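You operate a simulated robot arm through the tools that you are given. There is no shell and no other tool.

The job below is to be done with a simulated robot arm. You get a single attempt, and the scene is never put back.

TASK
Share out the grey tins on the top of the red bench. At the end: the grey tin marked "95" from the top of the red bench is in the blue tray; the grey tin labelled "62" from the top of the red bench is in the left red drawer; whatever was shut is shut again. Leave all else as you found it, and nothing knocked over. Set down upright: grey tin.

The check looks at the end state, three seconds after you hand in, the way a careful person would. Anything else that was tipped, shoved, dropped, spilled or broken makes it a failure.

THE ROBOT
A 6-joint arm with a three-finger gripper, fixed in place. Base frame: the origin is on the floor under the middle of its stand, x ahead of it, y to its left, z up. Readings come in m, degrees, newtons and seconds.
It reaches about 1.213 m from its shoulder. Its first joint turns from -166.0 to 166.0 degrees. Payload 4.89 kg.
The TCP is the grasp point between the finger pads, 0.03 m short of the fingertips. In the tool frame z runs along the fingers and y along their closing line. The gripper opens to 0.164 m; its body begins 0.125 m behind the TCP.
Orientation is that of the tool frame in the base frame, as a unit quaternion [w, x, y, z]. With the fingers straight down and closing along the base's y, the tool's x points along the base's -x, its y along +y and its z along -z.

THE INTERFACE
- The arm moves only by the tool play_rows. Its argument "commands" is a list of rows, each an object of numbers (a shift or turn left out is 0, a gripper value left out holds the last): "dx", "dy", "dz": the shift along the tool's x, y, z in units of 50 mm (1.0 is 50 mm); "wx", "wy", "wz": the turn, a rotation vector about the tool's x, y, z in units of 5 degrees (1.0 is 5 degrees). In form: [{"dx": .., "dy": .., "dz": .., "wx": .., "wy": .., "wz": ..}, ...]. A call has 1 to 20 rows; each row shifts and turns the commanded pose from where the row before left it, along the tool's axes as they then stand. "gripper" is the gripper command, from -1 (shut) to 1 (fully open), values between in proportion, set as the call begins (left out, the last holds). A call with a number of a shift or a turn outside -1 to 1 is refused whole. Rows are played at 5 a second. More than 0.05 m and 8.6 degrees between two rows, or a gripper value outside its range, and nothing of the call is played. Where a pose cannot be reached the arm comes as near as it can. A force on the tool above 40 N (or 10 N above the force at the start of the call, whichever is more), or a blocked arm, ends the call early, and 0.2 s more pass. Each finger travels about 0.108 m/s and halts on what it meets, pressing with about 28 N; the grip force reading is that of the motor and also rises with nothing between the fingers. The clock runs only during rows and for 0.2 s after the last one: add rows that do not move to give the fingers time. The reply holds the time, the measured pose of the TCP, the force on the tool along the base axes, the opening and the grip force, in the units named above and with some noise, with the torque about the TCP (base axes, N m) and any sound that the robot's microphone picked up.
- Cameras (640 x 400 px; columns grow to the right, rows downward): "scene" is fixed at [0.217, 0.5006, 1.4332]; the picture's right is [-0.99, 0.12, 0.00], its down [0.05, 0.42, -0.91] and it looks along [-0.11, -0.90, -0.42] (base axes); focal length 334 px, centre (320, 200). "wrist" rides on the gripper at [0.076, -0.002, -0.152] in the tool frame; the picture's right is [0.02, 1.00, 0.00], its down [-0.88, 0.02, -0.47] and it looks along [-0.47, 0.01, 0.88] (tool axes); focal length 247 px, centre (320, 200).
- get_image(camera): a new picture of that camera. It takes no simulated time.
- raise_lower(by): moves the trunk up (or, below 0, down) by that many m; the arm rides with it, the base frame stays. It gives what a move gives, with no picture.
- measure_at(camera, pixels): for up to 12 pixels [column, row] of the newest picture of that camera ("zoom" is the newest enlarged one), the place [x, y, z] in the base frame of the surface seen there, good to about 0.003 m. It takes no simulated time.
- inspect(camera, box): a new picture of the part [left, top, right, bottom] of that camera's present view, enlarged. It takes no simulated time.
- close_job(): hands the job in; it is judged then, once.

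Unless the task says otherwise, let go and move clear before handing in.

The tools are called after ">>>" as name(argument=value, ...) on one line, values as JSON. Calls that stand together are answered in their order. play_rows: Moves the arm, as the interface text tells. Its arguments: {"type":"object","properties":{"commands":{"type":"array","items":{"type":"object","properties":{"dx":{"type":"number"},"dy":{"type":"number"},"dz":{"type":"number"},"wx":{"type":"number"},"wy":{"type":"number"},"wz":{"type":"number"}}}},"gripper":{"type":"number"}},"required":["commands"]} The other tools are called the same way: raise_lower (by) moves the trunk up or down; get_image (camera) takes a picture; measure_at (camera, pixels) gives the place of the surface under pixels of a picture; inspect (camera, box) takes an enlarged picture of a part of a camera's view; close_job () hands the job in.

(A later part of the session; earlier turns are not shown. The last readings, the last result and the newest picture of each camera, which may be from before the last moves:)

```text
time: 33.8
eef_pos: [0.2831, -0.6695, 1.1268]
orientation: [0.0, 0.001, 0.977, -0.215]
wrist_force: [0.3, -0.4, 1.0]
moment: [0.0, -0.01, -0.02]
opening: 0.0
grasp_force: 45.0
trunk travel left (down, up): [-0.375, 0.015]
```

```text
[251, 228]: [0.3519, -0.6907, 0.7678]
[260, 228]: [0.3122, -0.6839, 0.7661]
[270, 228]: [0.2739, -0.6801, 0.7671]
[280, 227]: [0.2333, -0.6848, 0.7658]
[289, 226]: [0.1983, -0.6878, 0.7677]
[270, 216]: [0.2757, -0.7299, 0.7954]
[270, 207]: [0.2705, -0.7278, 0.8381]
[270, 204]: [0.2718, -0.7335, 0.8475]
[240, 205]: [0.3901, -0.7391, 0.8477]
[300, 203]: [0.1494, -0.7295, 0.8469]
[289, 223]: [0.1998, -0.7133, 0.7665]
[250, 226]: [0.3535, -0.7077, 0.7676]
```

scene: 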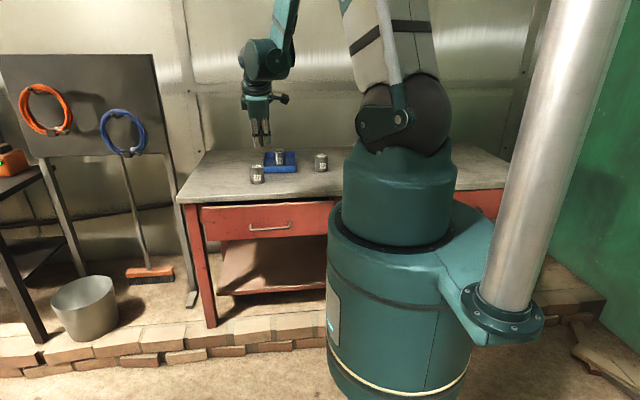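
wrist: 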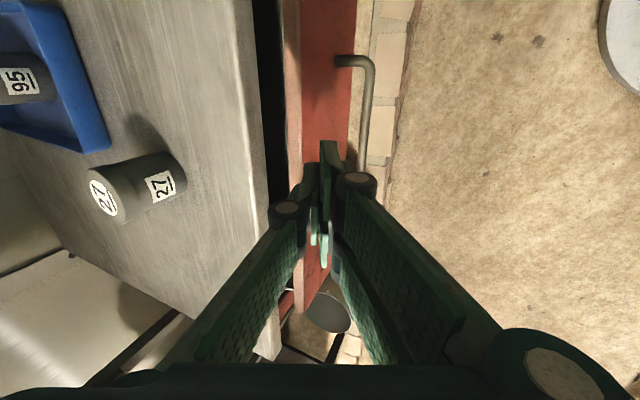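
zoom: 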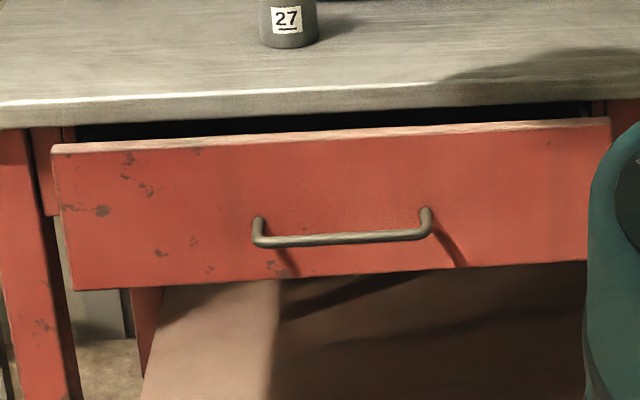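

The bar axis is now at y≈-0.686, z≈0.762 and the face at y≈-0.729. I'll reduce the tilt to 10°, open to ~33 mm and descend to a point 0.12 m above the bar.

>>> play_rows(commands=[{"wx": -1}, {"wx": -1}, {"wx": -1}, {"dx": -0.04, "dy": 0.1573, "dz": 0.787}, {"dx": -0.04, "dy": 0.1573, "dz": 0.787}, {"dx": -0.04, "dy": 0.1573, "dz": 0.787}, {"dx": -0.04, "dy": 0.1573, "dz": 0.787}, {"dx": -0.04, "dy": 0.1573, "dz": 0.787}, {"dx": -0.04, "dy": 0.1573, "dz": 0.787}, {}, {}], gripper=-0.6)

>>> get_image(camera="wrist")

>>> inspect(camera="wrist", box=[220, 40, 420, 260])

```text
time: 36.2
eef_pos: [0.2973, -0.6685, 0.8909]
orientation: [0.0, 0.001, 0.996, -0.085]
wrist_force: [1.1, 0.5, 0.5]
moment: [-0.02, -0.01, 0.0]
opening: 0.0326
grasp_force: 0.1
out of reach, approached as far as the arm can: row 9
trunk travel left (down, up): [-0.375, 0.015]
```

```text
taken
```

wrist: 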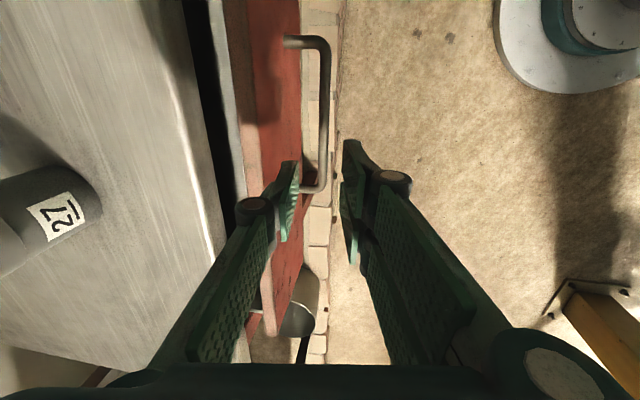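

```text
1.82 times, centred on (320, 150) of wrist
```

zoom: 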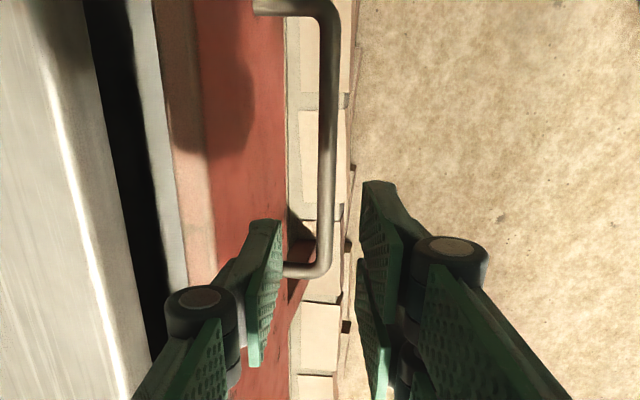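

Row 9 reported out of reach even with the trunk raised, at (0.297,-0.6685,0.891). Raising did not help, so I'll look at the arm's shape to understand which joint is limiting.

>>> get_image(camera="scene")

>>> measure_at(camera="scene", pixels=[[290, 10], [288, 50], [286, 90], [284, 130], [276, 160], [260, 160], [330, 20], [360, 60], [400, 60], [400, 110], [350, 110], [420, 20]])

```text
taken
```

scene: 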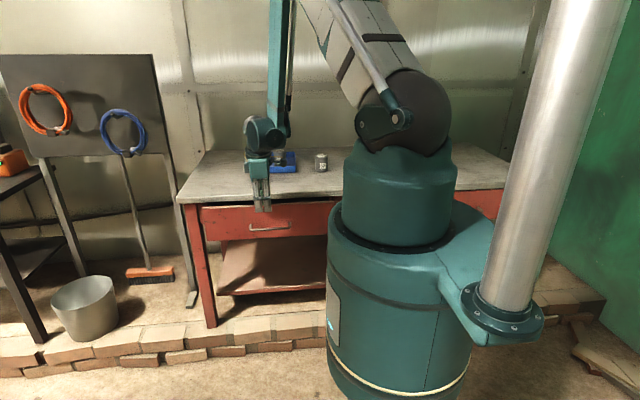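

```text
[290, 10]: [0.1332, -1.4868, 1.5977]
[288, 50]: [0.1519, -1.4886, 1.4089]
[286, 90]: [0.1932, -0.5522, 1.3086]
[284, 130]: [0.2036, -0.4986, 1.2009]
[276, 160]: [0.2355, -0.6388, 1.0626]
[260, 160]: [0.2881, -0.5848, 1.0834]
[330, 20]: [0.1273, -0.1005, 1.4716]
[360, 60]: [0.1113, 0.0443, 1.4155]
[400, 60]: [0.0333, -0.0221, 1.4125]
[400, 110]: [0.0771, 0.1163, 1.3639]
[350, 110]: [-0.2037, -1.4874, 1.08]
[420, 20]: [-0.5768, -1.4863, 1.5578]
```

Comparing both failures, the forearm was at the same steep angle each time, so low-and-near poses need a lower shoulder, not a higher one. I'll lift the TCP 0.40 m straight up, then lower the trunk fully.

>>> play_rows(commands=[{"dy": -0.156, "dz": -0.886}, {"dy": -0.156, "dz": -0.886}, {"dy": -0.156, "dz": -0.886}, {"dy": -0.156, "dz": -0.886}, {"dy": -0.156, "dz": -0.886}, {"dy": -0.156, "dz": -0.886}, {"dy": -0.156, "dz": -0.886}, {"dy": -0.156, "dz": -0.886}, {"dy": -0.156, "dz": -0.886}, {"dy": -0.156, "dz": -0.886}, {}, {}])

```text
time: 38.8
eef_pos: [0.2999, -0.672, 1.3424]
orientation: [0.0, 0.001, 0.996, -0.086]
wrist_force: [-0.1, -0.7, -0.2]
moment: [0.03, 0.03, -0.01]
opening: 0.0328
grasp_force: 0.2
trunk travel left (down, up): [-0.375, 0.015]
```

TCP is at z=1.342 with nothing beneath it down to the handle at 0.77. I'll lower the trunk 0.37 m, which brings the TCP to about 0.972.

>>> raise_lower(by=-0.37)

>>> get_image(camera="scene")

>>> get_image(camera="wrist")

```text
time: 42.4
eef_pos: [0.2997, -0.672, 0.9732]
orientation: [0.0, 0.001, 0.996, -0.085]
wrist_force: [1.0, 0.6, 0.1]
moment: [0.0, 0.01, -0.01]
opening: 0.0325
grasp_force: 0.1
trunk travel left (down, up): [-0.005, 0.385]
```

```text
taken
```

scene: 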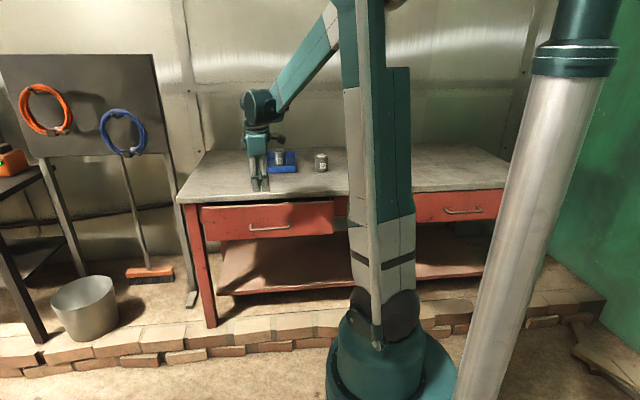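

```text
taken
```

wrist: 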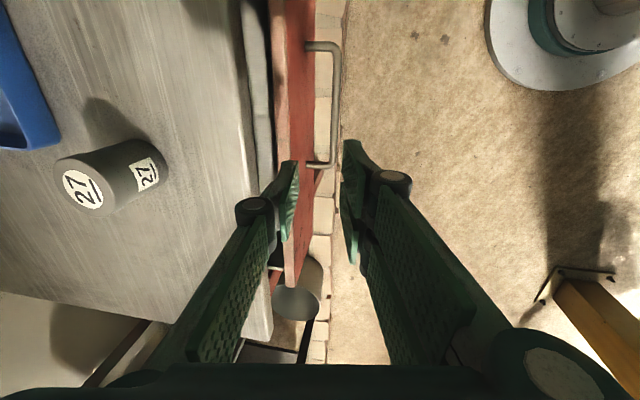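

The arm is now well unfolded. Relative to the tool, the bar is +22 mm in y and 210 mm ahead, so I'll shift sideways and go 0.12 m down, then verify.

>>> play_rows(commands=[{"dy": 0.1105, "dz": 0.6}, {"dy": 0.1105, "dz": 0.6}, {"dy": 0.1105, "dz": 0.6}, {"dy": 0.1105, "dz": 0.6}, {}, {}])

>>> get_image(camera="wrist")

```text
time: 43.8
eef_pos: [0.2979, -0.6695, 0.852]
orientation: [0.0, 0.001, 0.996, -0.086]
wrist_force: [-0.5, 0.4, 0.4]
moment: [0.0, -0.01, 0.0]
opening: 0.0329
grasp_force: 0.1
trunk travel left (down, up): [-0.005, 0.385]
```

```text
taken
```

wrist: 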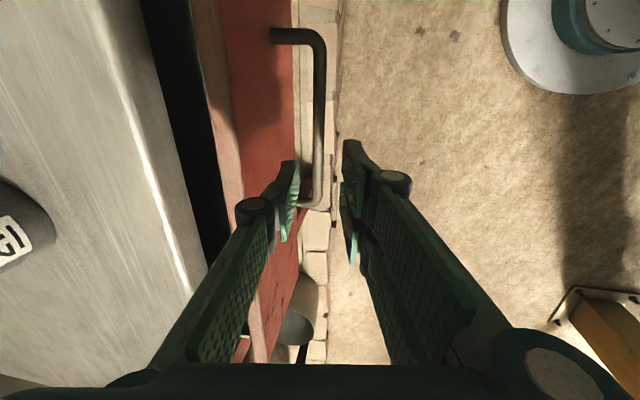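

>>> measure_at(camera="wrist", pixels=[[319, 70], [319, 100], [319, 140], [319, 175], [285, 36], [255, 80], [215, 100], [185, 100]])

>>> inspect(camera="wrist", box=[220, 40, 420, 260])

```text
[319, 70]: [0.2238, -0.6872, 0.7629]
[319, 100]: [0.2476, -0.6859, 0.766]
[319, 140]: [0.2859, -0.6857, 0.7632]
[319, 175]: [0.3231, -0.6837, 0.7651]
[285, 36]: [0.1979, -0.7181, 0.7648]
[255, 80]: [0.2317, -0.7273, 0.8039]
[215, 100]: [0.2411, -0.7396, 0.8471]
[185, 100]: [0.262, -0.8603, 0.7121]
```

```text
1.82 times, centred on (320, 150) of wrist
```

zoom: 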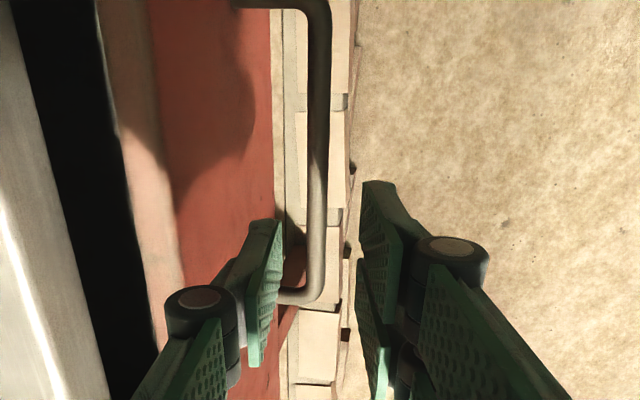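

The bar axis is at y≈-0.6857, z≈0.760, exactly on the closing centre, 93 mm ahead; I also glimpse the drawer floor at z≈0.712. I'll advance 87 mm.

>>> play_rows(commands=[{"dz": 0.5}, {"dz": 0.5}, {"dz": 0.4}, {"dz": 0.35}, {}, {}])

>>> inspect(camera="wrist", box=[220, 40, 420, 260])

```text
time: 45.2
eef_pos: [0.3006, -0.6857, 0.7638]
orientation: [0.0, 0.001, 0.996, -0.086]
wrist_force: [0.2, -0.4, 1.1]
moment: [0.0, -0.01, -0.01]
opening: 0.0329
grasp_force: 0.0
trunk travel left (down, up): [-0.005, 0.385]
```

```text
1.82 times, centred on (320, 150) of wrist
```

zoom: 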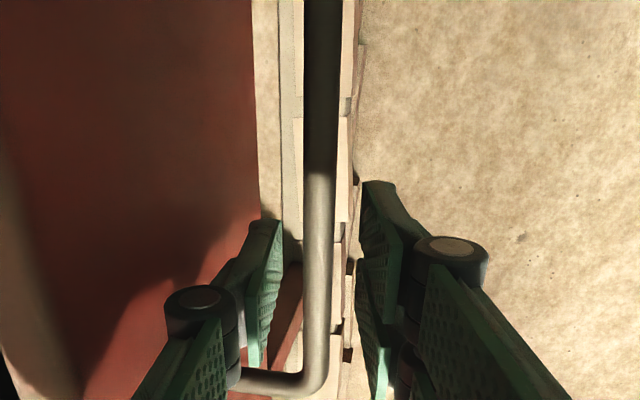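

No contact, with the bar between the pads. I'll close loosely to 18 mm so it hooks without clamping, and pull 40 mm along +y.

>>> play_rows(commands=[{}, {}, {"dy": 0.197, "dz": -0.034}, {"dy": 0.197, "dz": -0.034}, {"dy": 0.197, "dz": -0.034}, {"dy": 0.197, "dz": -0.034}, {}], gripper=-0.78)

>>> get_image(camera="wrist")

```text
time: 46.8
eef_pos: [0.3005, -0.6445, 0.7639]
orientation: [0.0, 0.0, 0.996, -0.086]
wrist_force: [0.1, 0.2, -0.5]
moment: [0.01, -0.01, -0.01]
opening: 0.018
grasp_force: 0.0
trunk travel left (down, up): [-0.005, 0.385]
```

```text
taken
```

wrist: 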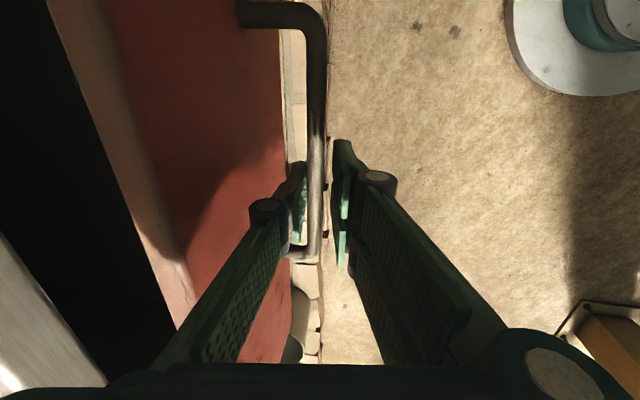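

The drawer follows smoothly with almost no force. I'll pull another 0.12 m.

>>> play_rows(commands=[{"dy": 0.3, "dz": -0.052}, {"dy": 0.3, "dz": -0.052}, {"dy": 0.3, "dz": -0.052}, {"dy": 0.3, "dz": -0.052}, {"dy": 0.3, "dz": -0.052}, {"dy": 0.3, "dz": -0.052}, {"dy": 0.3, "dz": -0.052}, {"dy": 0.3, "dz": -0.052}, {}])

>>> get_image(camera="wrist")

>>> get_image(camera="scene")

```text
time: 48.8
eef_pos: [0.3007, -0.5233, 0.7638]
orientation: [0.0, -0.001, 0.996, -0.086]
wrist_force: [0.5, 0.0, 0.7]
moment: [0.05, -0.02, 0.0]
opening: 0.0181
grasp_force: 0.1
trunk travel left (down, up): [-0.005, 0.385]
```

```text
taken
```

wrist: 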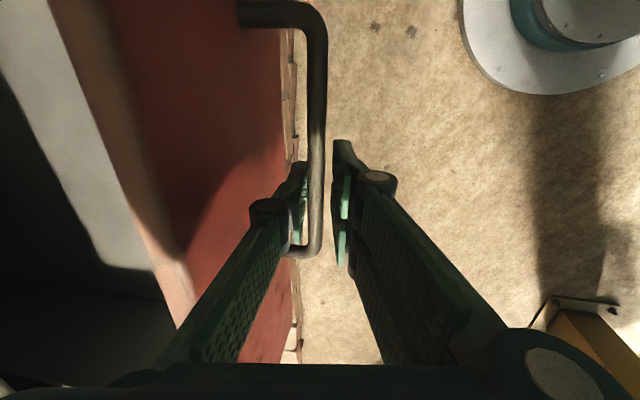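

```text
taken
```

scene: 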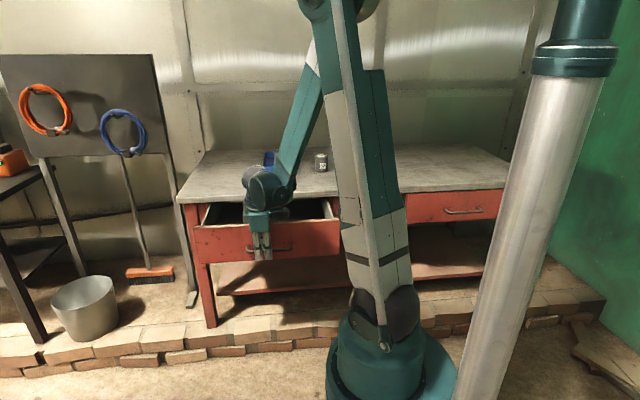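

The drawer is open about 0.20 m (bar near y≈-0.527). I'll open the fingers slightly and back out along the tool axis.

>>> play_rows(commands=[{}, {}, {"dz": -0.4}, {"dz": -0.6}, {"dz": -0.8}, {"dz": -0.8}, {"dz": -0.8}, {"dz": -0.8}, {}], gripper=-0.6)

>>> get_image(camera="wrist")

>>> inspect(camera="scene", box=[180, 140, 360, 265])

```text
time: 50.8
eef_pos: [0.3072, -0.4928, 0.9735]
orientation: [0.001, 0.001, 0.996, -0.086]
wrist_force: [-0.3, 0.5, 0.7]
moment: [-0.04, -0.03, 0.01]
opening: 0.0329
grasp_force: 0.0
trunk travel left (down, up): [-0.005, 0.385]
```

```text
taken
```

wrist: 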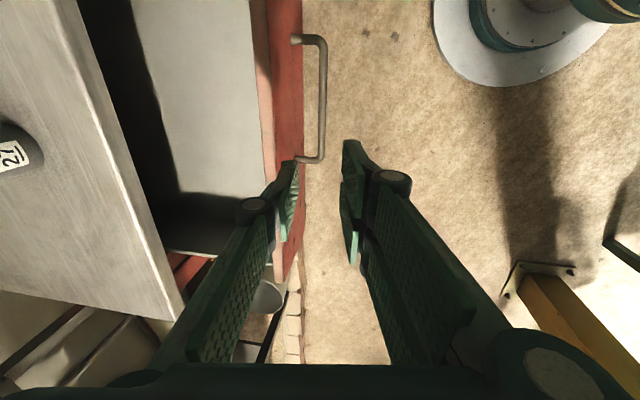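

```text
3.20 times, centred on (270, 202) of scene
```

zoom: 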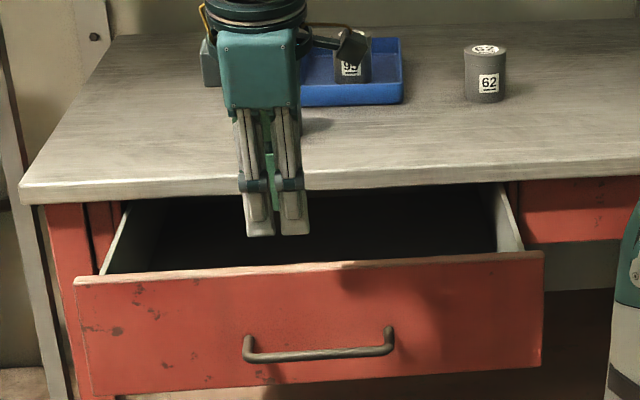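

The drawer is open and looks empty inside. I'll measure its floor, front panel and sides from both views.

>>> measure_at(camera="wrist", pixels=[[200, 80], [220, 150], [190, 120], [262, 80], [275, 80], [290, 80], [200, 230], [170, 80], [150, 20], [240, 20], [200, 200], [250, 170]])

>>> measure_at(camera="zoom", pixels=[[300, 262], [300, 272], [110, 250], [505, 235], [130, 240], [500, 200], [350, 235], [420, 235], [300, 187], [150, 240], [480, 230], [530, 252]])

```text
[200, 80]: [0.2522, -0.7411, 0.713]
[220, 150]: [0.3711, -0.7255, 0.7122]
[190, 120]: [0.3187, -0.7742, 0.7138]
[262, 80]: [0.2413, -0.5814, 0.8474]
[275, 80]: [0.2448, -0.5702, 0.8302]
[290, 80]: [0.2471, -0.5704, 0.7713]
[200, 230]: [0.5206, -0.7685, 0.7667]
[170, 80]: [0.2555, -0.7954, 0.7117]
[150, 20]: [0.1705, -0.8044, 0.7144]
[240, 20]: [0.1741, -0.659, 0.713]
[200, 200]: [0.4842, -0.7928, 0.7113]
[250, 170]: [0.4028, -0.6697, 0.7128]
```

```text
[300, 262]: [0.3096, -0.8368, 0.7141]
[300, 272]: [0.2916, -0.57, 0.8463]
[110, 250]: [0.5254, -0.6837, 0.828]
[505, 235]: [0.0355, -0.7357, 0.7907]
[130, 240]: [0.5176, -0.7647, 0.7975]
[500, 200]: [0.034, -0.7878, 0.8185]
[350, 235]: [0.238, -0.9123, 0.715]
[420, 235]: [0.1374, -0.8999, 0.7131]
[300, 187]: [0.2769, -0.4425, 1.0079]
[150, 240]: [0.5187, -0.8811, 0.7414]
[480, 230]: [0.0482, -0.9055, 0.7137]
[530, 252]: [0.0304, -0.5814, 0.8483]
```

The drawer interior spans x≈0.035–0.52, floor z≈0.713, outer front y≈-0.57, top z≈0.848, and is empty where visible. I'll set the tool vertical again and rise, then head for tin 62.

>>> play_rows(commands=[{"dz": -0.6}, {"wx": -1}, {"wx": -1}, {"dz": -0.8}, {"dz": -0.8}, {}, {}], gripper=0.25)

```text
time: 52.4
eef_pos: [0.3073, -0.4953, 1.0809]
orientation: [0.0, 0.001, 1.0, 0.001]
wrist_force: [0.0, 0.0, -0.6]
moment: [-0.03, 0.05, 0.01]
opening: 0.1026
grasp_force: 0.1
trunk travel left (down, up): [-0.005, 0.385]
```

The tool is vertical at (0.307,-0.495,1.081). I'll travel at this height to near tin 62, at (0.028,-1.00).

>>> play_rows(commands=[{"dx": 0.399, "dy": -0.721}, {"dx": 0.399, "dy": -0.721}, {"dx": 0.399, "dy": -0.721}, {"dx": 0.399, "dy": -0.721}, {"dx": 0.399, "dy": -0.721}, {"dx": 0.399, "dy": -0.721}, {"dx": 0.399, "dy": -0.721}, {"dx": 0.399, "dy": -0.721}, {"dx": 0.399, "dy": -0.721}, {"dx": 0.399, "dy": -0.721}, {"dx": 0.399, "dy": -0.721}, {"dx": 0.399, "dy": -0.721}, {"dx": 0.399, "dy": -0.721}, {"dx": 0.399, "dy": -0.721}, {}, {}])

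>>> get_image(camera="wrist")

>>> get_image(camera="scene")

```text
time: 55.8
eef_pos: [0.0201, -0.9861, 1.0783]
orientation: [0.001, 0.002, 1.0, 0.001]
wrist_force: [0.4, -0.8, -0.7]
moment: [0.03, 0.01, 0.01]
opening: 0.1026
grasp_force: 0.1
trunk travel left (down, up): [-0.005, 0.385]
```

```text
taken
```

wrist: 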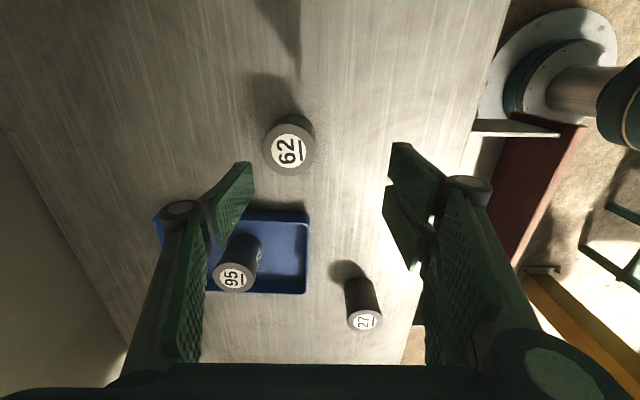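

```text
taken
```

scene: 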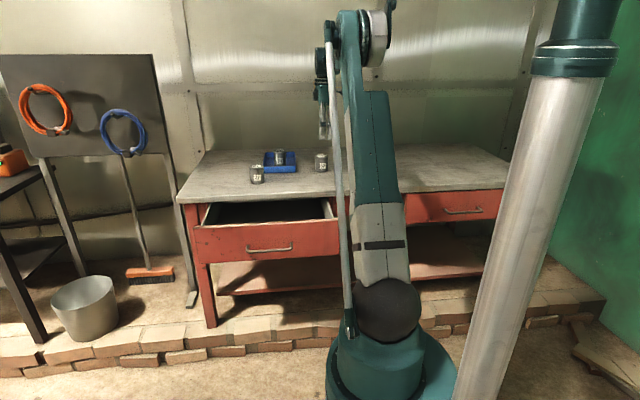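

Tin 62 is at wrist (289,151), with tins 95 and 27 undisturbed. I'll measure its lid.

>>> inspect(camera="wrist", box=[230, 90, 350, 190])

>>> measure_at(camera="wrist", pixels=[[289, 151], [266, 151], [312, 151], [289, 172], [289, 131], [340, 180], [300, 60]])

```text
4.00 times, centred on (290, 140) of wrist
```

zoom: 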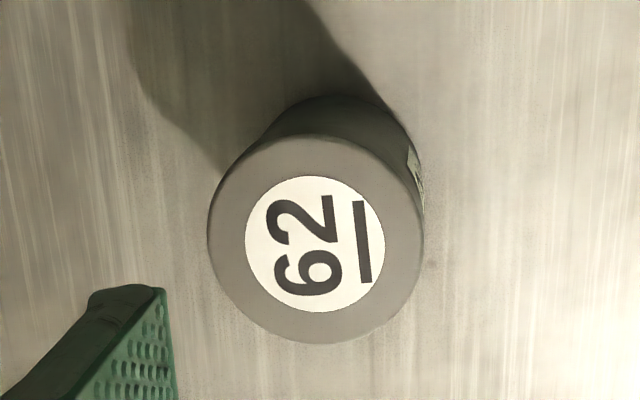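

```text
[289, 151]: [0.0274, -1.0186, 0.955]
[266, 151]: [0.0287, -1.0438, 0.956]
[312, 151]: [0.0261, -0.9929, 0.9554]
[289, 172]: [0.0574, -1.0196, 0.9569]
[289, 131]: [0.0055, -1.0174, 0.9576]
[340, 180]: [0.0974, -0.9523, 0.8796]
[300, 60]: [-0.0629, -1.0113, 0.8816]
```

The lid centre is at about (0.028,-1.0185). I'll align and descend partway.

>>> play_rows(commands=[{"dx": -0.079, "dy": -0.324}, {"dx": -0.079, "dy": -0.324}, {}, {"dz": 0.5}, {"dz": 0.5}, {"dz": 0.5}, {}, {}])

>>> get_image(camera="wrist")

```text
time: 57.6
eef_pos: [0.0263, -1.0171, 1.0052]
orientation: [0.001, 0.001, 1.0, 0.001]
wrist_force: [0.6, -0.4, 0.4]
moment: [0.0, 0.02, -0.03]
opening: 0.1024
grasp_force: 0.1
trunk travel left (down, up): [-0.005, 0.385]
```

```text
taken
```

wrist: 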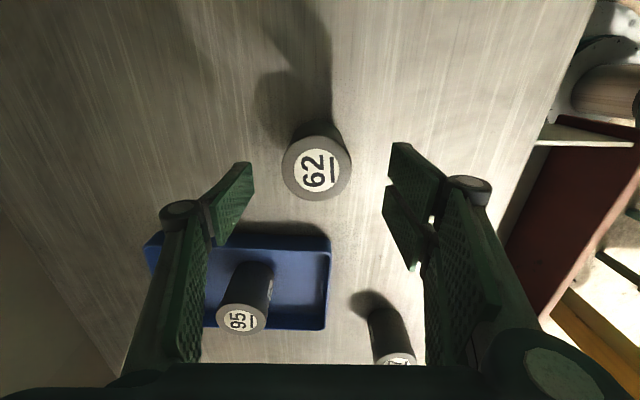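

Tin 62 shows at (316,170), nearly centred. A quick check of the lid edges before the last descent.

>>> measure_at(camera="wrist", pixels=[[316, 171], [283, 171], [349, 171], [316, 197], [316, 145]])

```text
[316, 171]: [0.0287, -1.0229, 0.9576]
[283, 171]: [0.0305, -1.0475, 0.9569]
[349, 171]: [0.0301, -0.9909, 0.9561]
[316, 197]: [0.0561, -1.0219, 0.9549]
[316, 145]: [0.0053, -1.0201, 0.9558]
```

Centre is about (0.029,-1.020), so I'll nudge 3 mm and descend to z≈0.936 for a slightly higher grip.

>>> play_rows(commands=[{"dx": -0.05, "dy": -0.06}, {"dz": 0.5}, {"dz": 0.5}, {"dz": 0.384}, {}, {}])

>>> get_image(camera="wrist")

```text
time: 59.0
eef_pos: [0.03, -1.0215, 0.9358]
orientation: [0.0, 0.001, 1.0, 0.0]
wrist_force: [0.3, -0.8, -0.2]
moment: [0.01, -0.05, 0.01]
opening: 0.1024
grasp_force: 0.1
trunk travel left (down, up): [-0.005, 0.385]
```

```text
taken
```

wrist: 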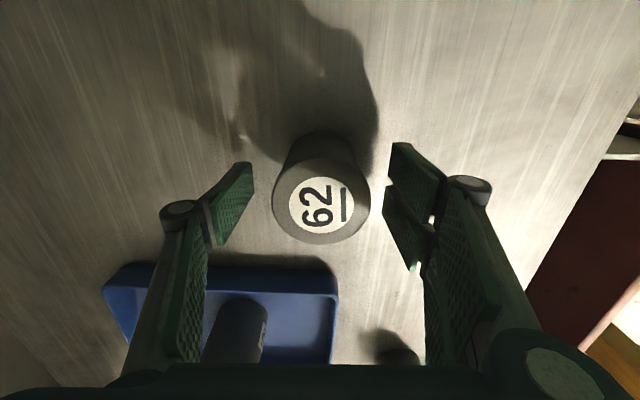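

The tin is between the pads at (321,205). I'll close on it.

>>> play_rows(commands=[{}, {}, {}, {}, {}], gripper=-1)

```text
time: 60.2
eef_pos: [0.0296, -1.0204, 0.9362]
orientation: [0.001, 0.001, 1.0, 0.001]
wrist_force: [0.4, -1.5, 0.3]
moment: [-0.13, 0.0, 0.0]
opening: 0.0587
grasp_force: 27.9
trunk travel left (down, up): [-0.005, 0.385]
```

The grip holds at 0.0587 m, 27.9 N. I'll lift straight up to about z=1.10.

>>> play_rows(commands=[{"dz": -0.3}, {"dz": -0.6}, {"dz": -0.8}, {"dz": -0.8}, {"dz": -0.8}, {}, {}])

>>> get_image(camera="wrist")

>>> inspect(camera="scene", box=[180, 90, 380, 215])

```text
time: 61.8
eef_pos: [0.0312, -1.022, 1.0995]
orientation: [0.0, 0.001, 1.0, 0.001]
wrist_force: [0.1, 0.7, -2.6]
moment: [-0.05, 0.04, 0.01]
opening: 0.0582
grasp_force: 28.3
trunk travel left (down, up): [-0.005, 0.385]
```

```text
taken
```

wrist: 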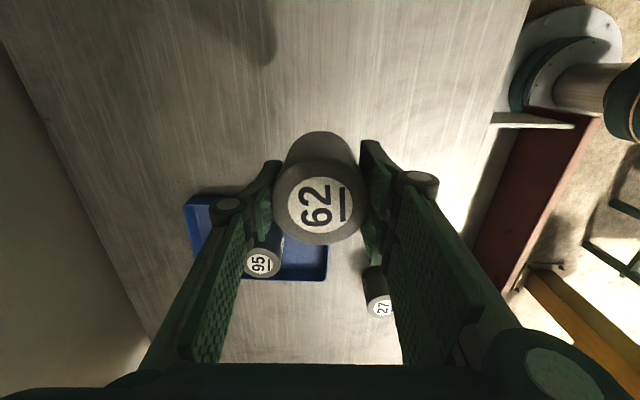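

```text
3.20 times, centred on (280, 152) of scene
```

zoom: 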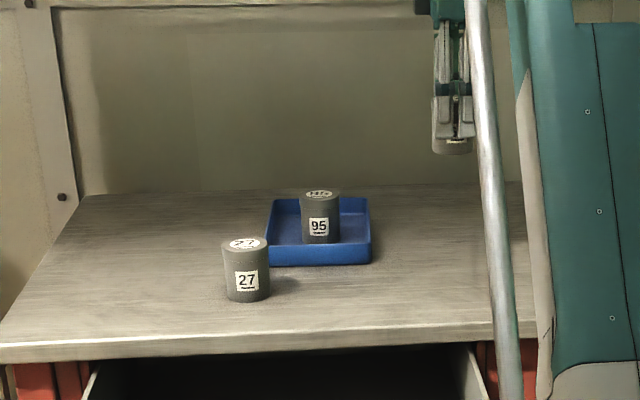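

Tin 62 is held upright; tins 27 and 95 are untouched. I'll carry it over the open drawer at (0.27,-0.675).

>>> play_rows(commands=[{"dx": -0.4, "dy": 0.58}, {"dx": -0.4, "dy": 0.58}, {"dx": -0.4, "dy": 0.58}, {"dx": -0.4, "dy": 0.58}, {"dx": -0.4, "dy": 0.58}, {"dx": -0.4, "dy": 0.58}, {"dx": -0.4, "dy": 0.58}, {"dx": -0.4, "dy": 0.58}, {"dx": -0.4, "dy": 0.58}, {"dx": -0.4, "dy": 0.58}, {"dx": -0.4, "dy": 0.58}, {"dx": -0.38, "dy": 0.56}, {}, {}, {}])

>>> get_image(camera="wrist")

>>> get_image(camera="scene")

```text
time: 65.0
eef_pos: [0.2682, -0.6764, 1.1012]
orientation: [0.0, 0.001, 1.0, 0.0]
wrist_force: [0.3, -0.1, -2.3]
moment: [-0.02, -0.01, -0.01]
opening: 0.0586
grasp_force: 27.7
trunk travel left (down, up): [-0.005, 0.385]
```

```text
taken
```

wrist: 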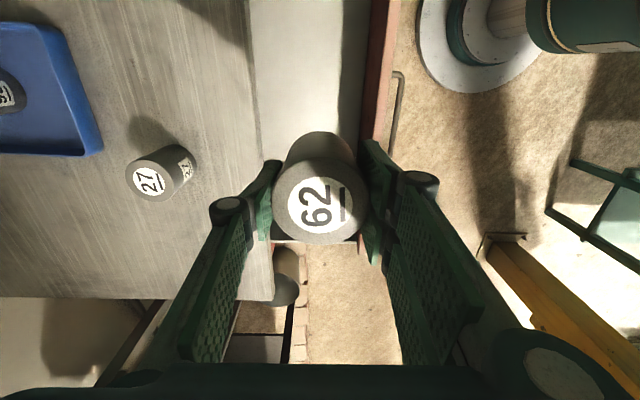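

```text
taken
```

scene: 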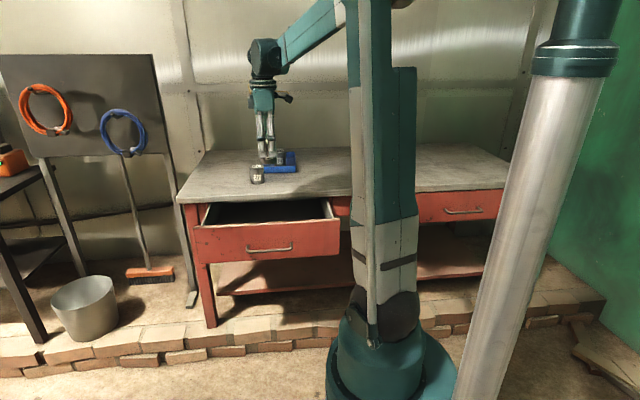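

The tin hangs over the drawer opening. I'll measure the bench edge (column ~250) and the front panel's inner edge (column ~362) to confirm the clearance.

>>> measure_at(camera="wrist", pixels=[[244, 60], [250, 60], [300, 60], [350, 60], [361, 60], [366, 60], [372, 60], [380, 60], [395, 100], [262, 110], [345, 110], [270, 290]])

>>> inspect(camera="wrist", box=[220, 0, 420, 130])

```text
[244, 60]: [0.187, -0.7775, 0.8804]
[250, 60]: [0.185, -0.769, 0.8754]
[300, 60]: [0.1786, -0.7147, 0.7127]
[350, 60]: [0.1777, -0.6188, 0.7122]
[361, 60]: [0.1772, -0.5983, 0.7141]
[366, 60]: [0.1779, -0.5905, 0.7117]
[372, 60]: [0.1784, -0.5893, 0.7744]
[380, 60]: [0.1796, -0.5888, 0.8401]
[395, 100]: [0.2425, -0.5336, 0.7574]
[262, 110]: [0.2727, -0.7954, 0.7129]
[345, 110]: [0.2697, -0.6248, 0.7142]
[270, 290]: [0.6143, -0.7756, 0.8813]
```

```text
3.08 times, centred on (320, 65) of wrist
```

zoom: 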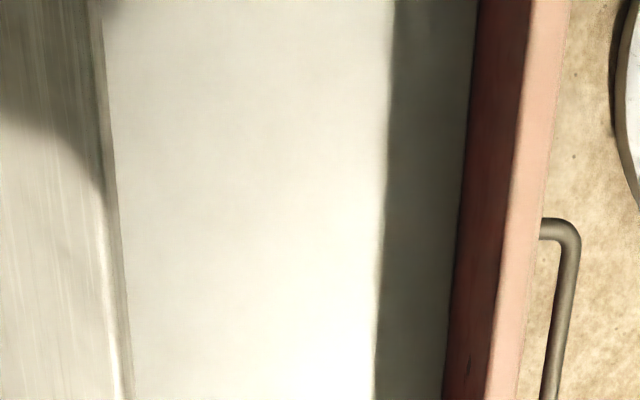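

Inner panel face is at y=-0.589 and the bench edge at -0.769; the tin at -0.676 is midway. I'll lower it into the drawer, stopping about 12 mm above the floor.

>>> play_rows(commands=[{"dz": 0.8}, {"dz": 0.8}, {"dz": 0.8}, {"dz": 0.8}, {}, {}])

>>> get_image(camera="wrist")

```text
time: 66.4
eef_pos: [0.2701, -0.6747, 0.9422]
orientation: [-0.001, 0.001, 1.0, 0.001]
wrist_force: [0.1, -0.4, -3.6]
moment: [-0.04, -0.01, 0.03]
opening: 0.0587
grasp_force: 27.9
trunk travel left (down, up): [-0.005, 0.385]
```

```text
taken
```

wrist: 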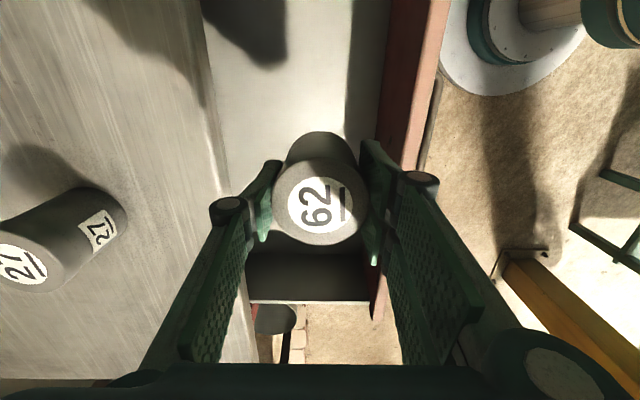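

Clearances look fine on both sides. I'll continue down to z≈0.782.

>>> play_rows(commands=[{"dz": 0.8}, {"dz": 0.8}, {"dz": 0.8}, {"dz": 0.8}, {}, {}])

>>> get_image(camera="wrist")

>>> inspect(camera="scene", box=[180, 140, 360, 265])

```text
time: 67.8
eef_pos: [0.2677, -0.6744, 0.7826]
orientation: [0.0, 0.001, 1.0, 0.001]
wrist_force: [-0.2, 0.0, -3.4]
moment: [0.0, 0.0, 0.0]
opening: 0.0584
grasp_force: 28.1
trunk travel left (down, up): [-0.005, 0.385]
```

```text
taken
```

wrist: 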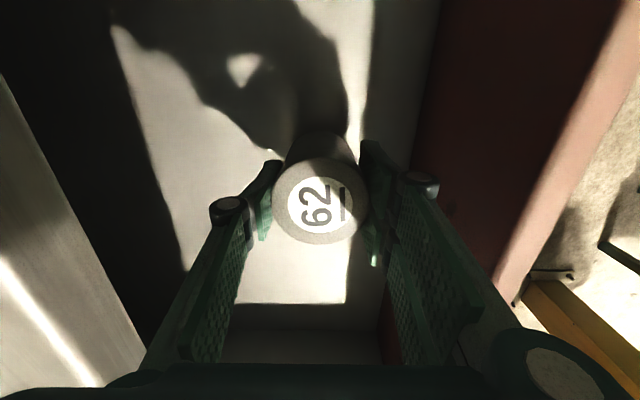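

```text
3.20 times, centred on (270, 202) of scene
```

zoom: 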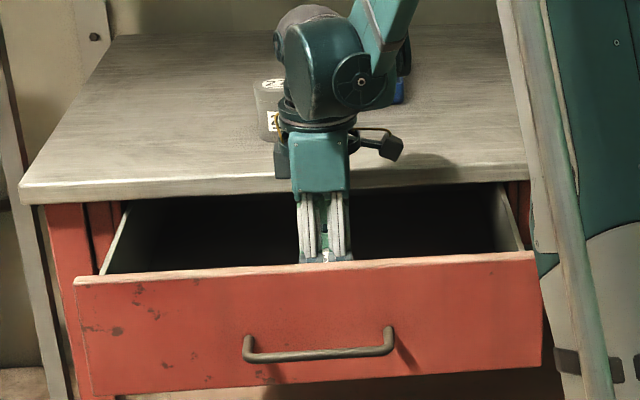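

The tin is inside the drawer about 13 mm above the floor. I'll ease down 10 mm, then use finer steps.

>>> play_rows(commands=[{"dz": 0.06}, {"dz": 0.05}, {"dz": 0.05}, {"dz": 0.04}, {}, {}])

>>> play_rows(commands=[{"dz": 0.02}, {"dz": 0.02}, {}, {}])

```text
time: 69.2
eef_pos: [0.2693, -0.6742, 0.771]
orientation: [0.0, 0.002, 1.0, 0.001]
wrist_force: [0.2, -0.9, -3.2]
moment: [-0.02, 0.02, 0.0]
opening: 0.0587
grasp_force: 27.7
trunk travel left (down, up): [-0.005, 0.385]
```

```text
time: 70.2
eef_pos: [0.2682, -0.6751, 0.7695]
orientation: [0.0, 0.001, 1.0, 0.001]
wrist_force: [0.1, 0.4, -2.4]
moment: [0.05, -0.01, 0.03]
opening: 0.0584
grasp_force: 28.0
trunk travel left (down, up): [-0.005, 0.385]
```

Still carrying the tin's weight (-2.4 N), so I'll go on in 1 mm steps.

>>> play_rows(commands=[{"dz": 0.02}, {}, {}])

>>> play_rows(commands=[{"dz": 0.015}, {}, {}])

```text
time: 71.0
eef_pos: [0.2698, -0.6755, 0.7682]
orientation: [0.0, 0.001, 1.0, 0.001]
wrist_force: [-0.9, -0.2, -3.1]
moment: [0.0, -0.01, 0.0]
opening: 0.0582
grasp_force: 28.0
trunk travel left (down, up): [-0.005, 0.385]
```

```text
time: 71.8
eef_pos: [0.2693, -0.6741, 0.7677]
orientation: [0.0, 0.001, 1.0, 0.001]
wrist_force: [0.0, 0.6, -3.1]
moment: [0.0, 0.04, -0.01]
opening: 0.0589
grasp_force: 27.8
trunk travel left (down, up): [-0.005, 0.385]
```

>>> play_rows(commands=[{"dz": 0.015}, {}, {}])

>>> play_rows(commands=[{"dz": 0.015}, {}, {}])

```text
time: 72.6
eef_pos: [0.2681, -0.6733, 0.7677]
orientation: [-0.001, 0.0, 1.0, 0.001]
wrist_force: [3.5, -1.9, 18.3]
moment: [0.01, -0.08, 0.0]
opening: 0.0585
grasp_force: 28.2
trunk travel left (down, up): [-0.005, 0.385]
```

```text
time: 73.4
eef_pos: [0.268, -0.6731, 0.7677]
orientation: [0.001, 0.001, 1.0, 0.001]
wrist_force: [4.4, 2.0, 24.9]
moment: [0.06, -0.11, -0.03]
opening: 0.0585
grasp_force: 27.9
trunk travel left (down, up): [-0.005, 0.385]
```

The floor was reached (force jumped to +25 N). I'll back off about 0.7 mm to ease the load, and then release.

>>> play_rows(commands=[{"dz": -0.016}, {}, {}])

```text
time: 74.2
eef_pos: [0.2692, -0.6746, 0.7674]
orientation: [0.0, 0.001, 1.0, 0.001]
wrist_force: [-1.9, 1.4, 2.3]
moment: [-0.06, 0.14, -0.05]
opening: 0.0586
grasp_force: 28.2
trunk travel left (down, up): [-0.005, 0.385]
```

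The load is down to +2.3 N with the tin resting. I'll open to about 78 mm.

>>> play_rows(commands=[{}, {}, {}, {}], gripper=-0.05)

>>> get_image(camera="wrist")

```text
time: 75.2
eef_pos: [0.2693, -0.6755, 0.7674]
orientation: [0.001, 0.001, 1.0, 0.0]
wrist_force: [-0.1, -0.2, -0.2]
moment: [0.04, 0.0, 0.02]
opening: 0.0779
grasp_force: 0.1
trunk travel left (down, up): [-0.005, 0.385]
```

```text
taken
```

wrist: 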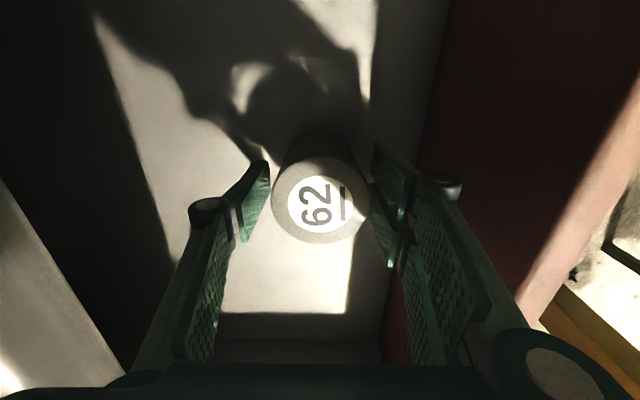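

Both pads are clear of tin 62. I'll rise straight up, slowly at first.

>>> play_rows(commands=[{"dz": -0.3}, {"dz": -0.5}, {"dz": -0.7}, {"dz": -0.8}, {"dz": -0.8}, {"dz": -0.8}, {"dz": -0.8}, {}, {}])

>>> get_image(camera="wrist")

>>> inspect(camera="scene", box=[180, 140, 360, 265])

```text
time: 77.2
eef_pos: [0.267, -0.6745, 1.0009]
orientation: [0.0, 0.001, 1.0, 0.001]
wrist_force: [-0.1, 0.0, 0.1]
moment: [0.0, 0.0, 0.02]
opening: 0.0776
grasp_force: 0.1
trunk travel left (down, up): [-0.005, 0.385]
```

```text
taken
```

wrist: 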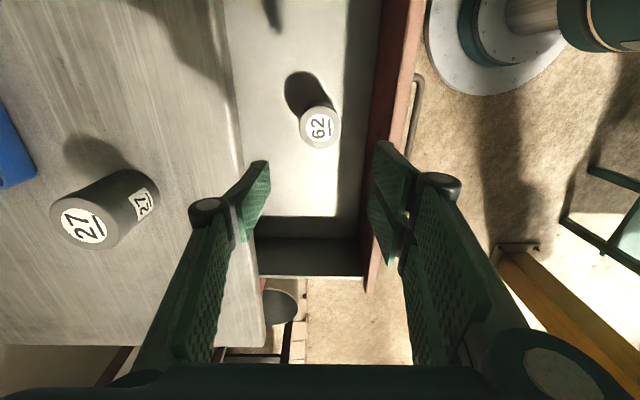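

```text
3.20 times, centred on (270, 202) of scene
```

zoom: 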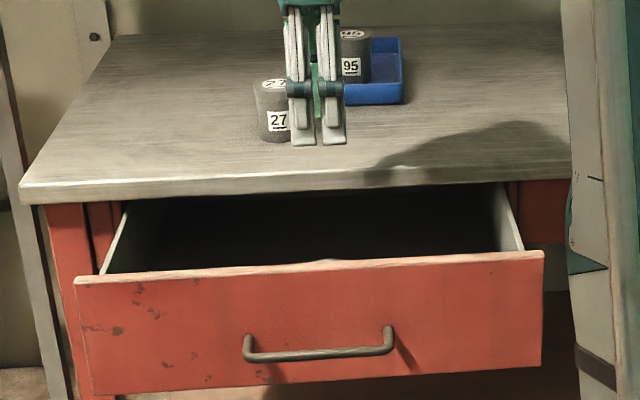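

Tin 62 stands upright in the drawer at wrist (319,127), and everything else is in place. To shut the drawer I'll back off to +y, close the fingers and tilt 25° so that the fingertips can press on the front panel.

>>> play_rows(commands=[{"dx": -0.04, "dy": 0.74}, {"dx": -0.04, "dy": 0.74}, {"dx": -0.04, "dy": 0.74}, {"dx": -0.04, "dy": 0.74}, {"dx": -0.04, "dy": 0.74}, {"wx": 1}, {"wx": 1}, {"wx": 1}, {"wx": 1}, {"wx": 1}, {}, {}], gripper=-0.97)

>>> get_image(camera="wrist")

```text
time: 79.4
eef_pos: [0.33, -0.5641, 1.0175]
orientation: [0.0, 0.001, 0.977, -0.213]
wrist_force: [-0.6, -0.1, 0.2]
moment: [-0.06, -0.05, 0.0]
opening: 0.0
grasp_force: 28.2
trunk travel left (down, up): [-0.005, 0.385]
stopped in row 11: the arm was blocked; the commanded pose is now the measured one
```

```text
taken
```

wrist: 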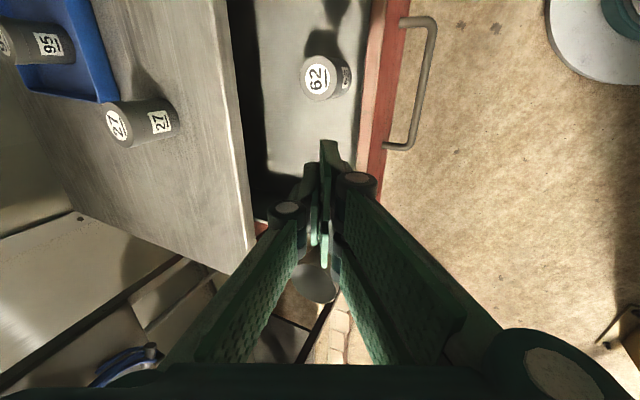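

The arm was blocked at (0.330,-0.564,1.018), likely by folding too close to its own column. Let me see the scene.

>>> get_image(camera="scene")

```text
taken
```

scene: 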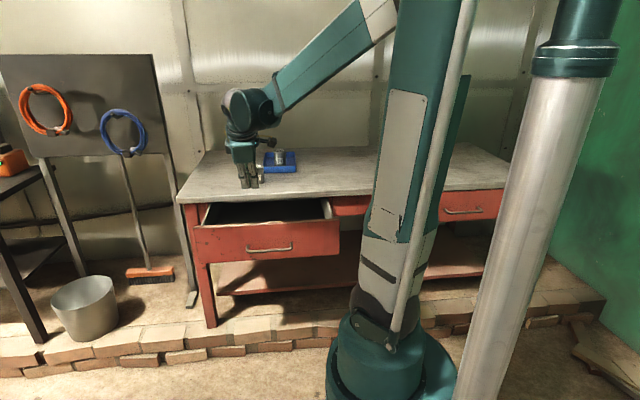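

The upper arm has leaned back to its limit because the shoulder is low and the gripper high. I'll raise the trunk 0.06 m, and then come down and outward to just in front of the drawer panel.

>>> raise_lower(by=0.06)

```text
time: 80.4
eef_pos: [0.33, -0.5627, 1.0758]
orientation: [0.0, -0.001, 0.977, -0.213]
wrist_force: [0.3, -0.4, 0.0]
moment: [0.0, 0.0, -0.04]
opening: 0.0001
grasp_force: 28.1
trunk travel left (down, up): [-0.065, 0.325]
```

The TCP is now at (0.330,-0.563,1.076). I'll take the first two steps down and out, and check tracking.

>>> play_rows(commands=[{"dx": 0.1, "dy": 0.2, "dz": 0.5}, {"dx": 0.1, "dy": 0.25, "dz": 0.5}, {"dx": 0.1, "dy": 0.3, "dz": 0.4}, {}, {}])

```text
time: 81.6
eef_pos: [0.3122, -0.5557, 0.9947]
orientation: [0.0, 0.0, 0.977, -0.213]
wrist_force: [0.1, -0.6, 0.9]
moment: [0.01, 0.02, 0.01]
opening: 0.0
grasp_force: 28.0
trunk travel left (down, up): [-0.065, 0.325]
```

Tracking is good. I'll continue to (0.28,-0.515,0.90), ahead of and above the panel.

>>> play_rows(commands=[{"dx": 0.16, "dy": 0.384, "dz": 0.347}, {"dx": 0.16, "dy": 0.384, "dz": 0.347}, {"dx": 0.16, "dy": 0.384, "dz": 0.347}, {"dx": 0.16, "dy": 0.384, "dz": 0.347}, {}, {}])

>>> get_image(camera="wrist")

>>> get_image(camera="scene")

```text
time: 83.0
eef_pos: [0.2817, -0.5145, 0.9041]
orientation: [0.0, 0.0, 0.977, -0.213]
wrist_force: [0.1, -0.3, -0.4]
moment: [0.01, 0.02, 0.0]
opening: 0.0002
grasp_force: 28.1
trunk travel left (down, up): [-0.065, 0.325]
```

```text
taken
```

wrist: 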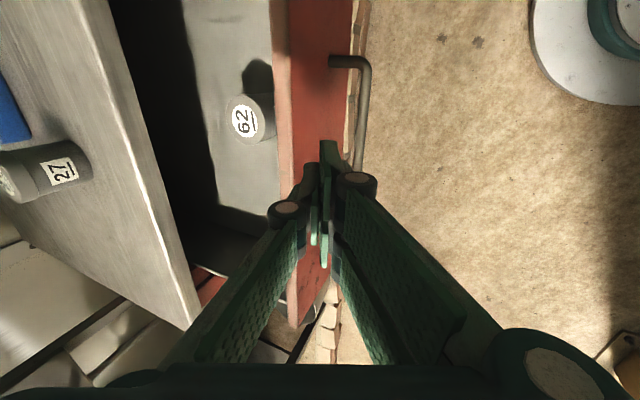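

```text
taken
```

scene: 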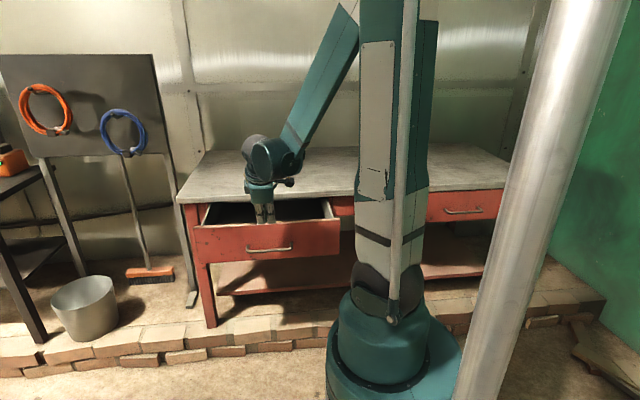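

The fingers hang in front of the panel, with the tin at (245,122) safely inside. I'll descend straight to z≈0.83 so the tips face the panel above the handle bar.

>>> play_rows(commands=[{"dy": 0.205, "dz": 0.449}, {"dy": 0.205, "dz": 0.449}, {"dy": 0.205, "dz": 0.449}, {}, {}])

>>> get_image(camera="wrist")

>>> inspect(camera="scene", box=[180, 140, 360, 265])

```text
time: 84.2
eef_pos: [0.2815, -0.5153, 0.827]
orientation: [0.0, 0.0, 0.977, -0.213]
wrist_force: [-0.1, 1.1, 0.0]
moment: [0.02, 0.03, 0.01]
opening: 0.0002
grasp_force: 28.2
trunk travel left (down, up): [-0.065, 0.325]
```

```text
taken
```

wrist: 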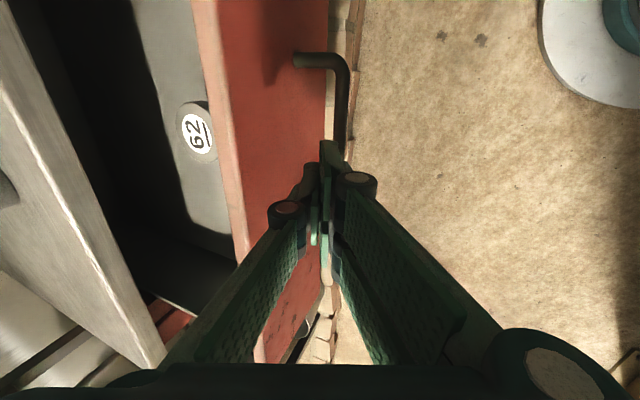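

```text
3.20 times, centred on (270, 202) of scene
```

zoom: 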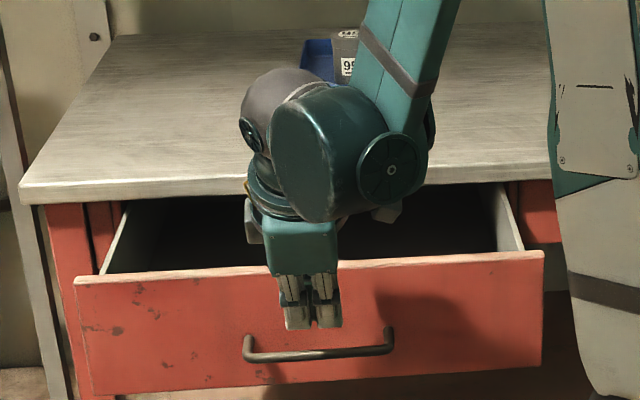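

The tips face the panel just above the bar. I'll push along -y in gentle 10 mm steps, checking as I go.

>>> play_rows(commands=[{"dy": -0.1, "dz": 0.046}, {"dy": -0.1818, "dz": 0.0833}, {"dy": -0.1818, "dz": 0.0833}, {"dy": -0.1, "dz": 0.046}, {"dy": -0.1, "dz": 0.046}, {"dy": -0.1818, "dz": 0.0833}, {"dy": -0.1818, "dz": 0.0833}, {}])

>>> get_image(camera="wrist")

```text
time: 86.0
eef_pos: [0.281, -0.572, 0.8262]
orientation: [0.0, 0.0, 0.977, -0.214]
wrist_force: [-1.2, 0.5, 0.0]
moment: [-0.05, 0.01, -0.04]
opening: 0.0
grasp_force: 28.1
trunk travel left (down, up): [-0.065, 0.325]
```

```text
taken
```

wrist: 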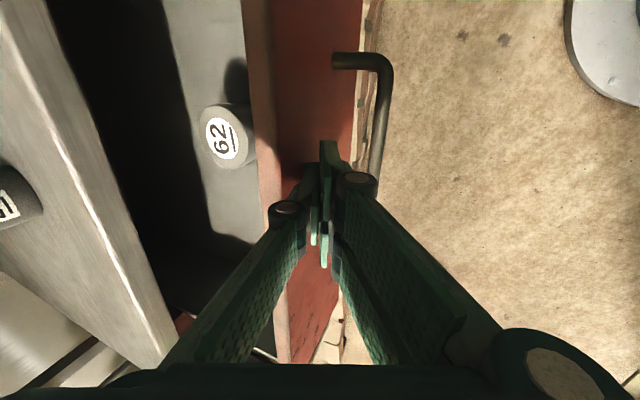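

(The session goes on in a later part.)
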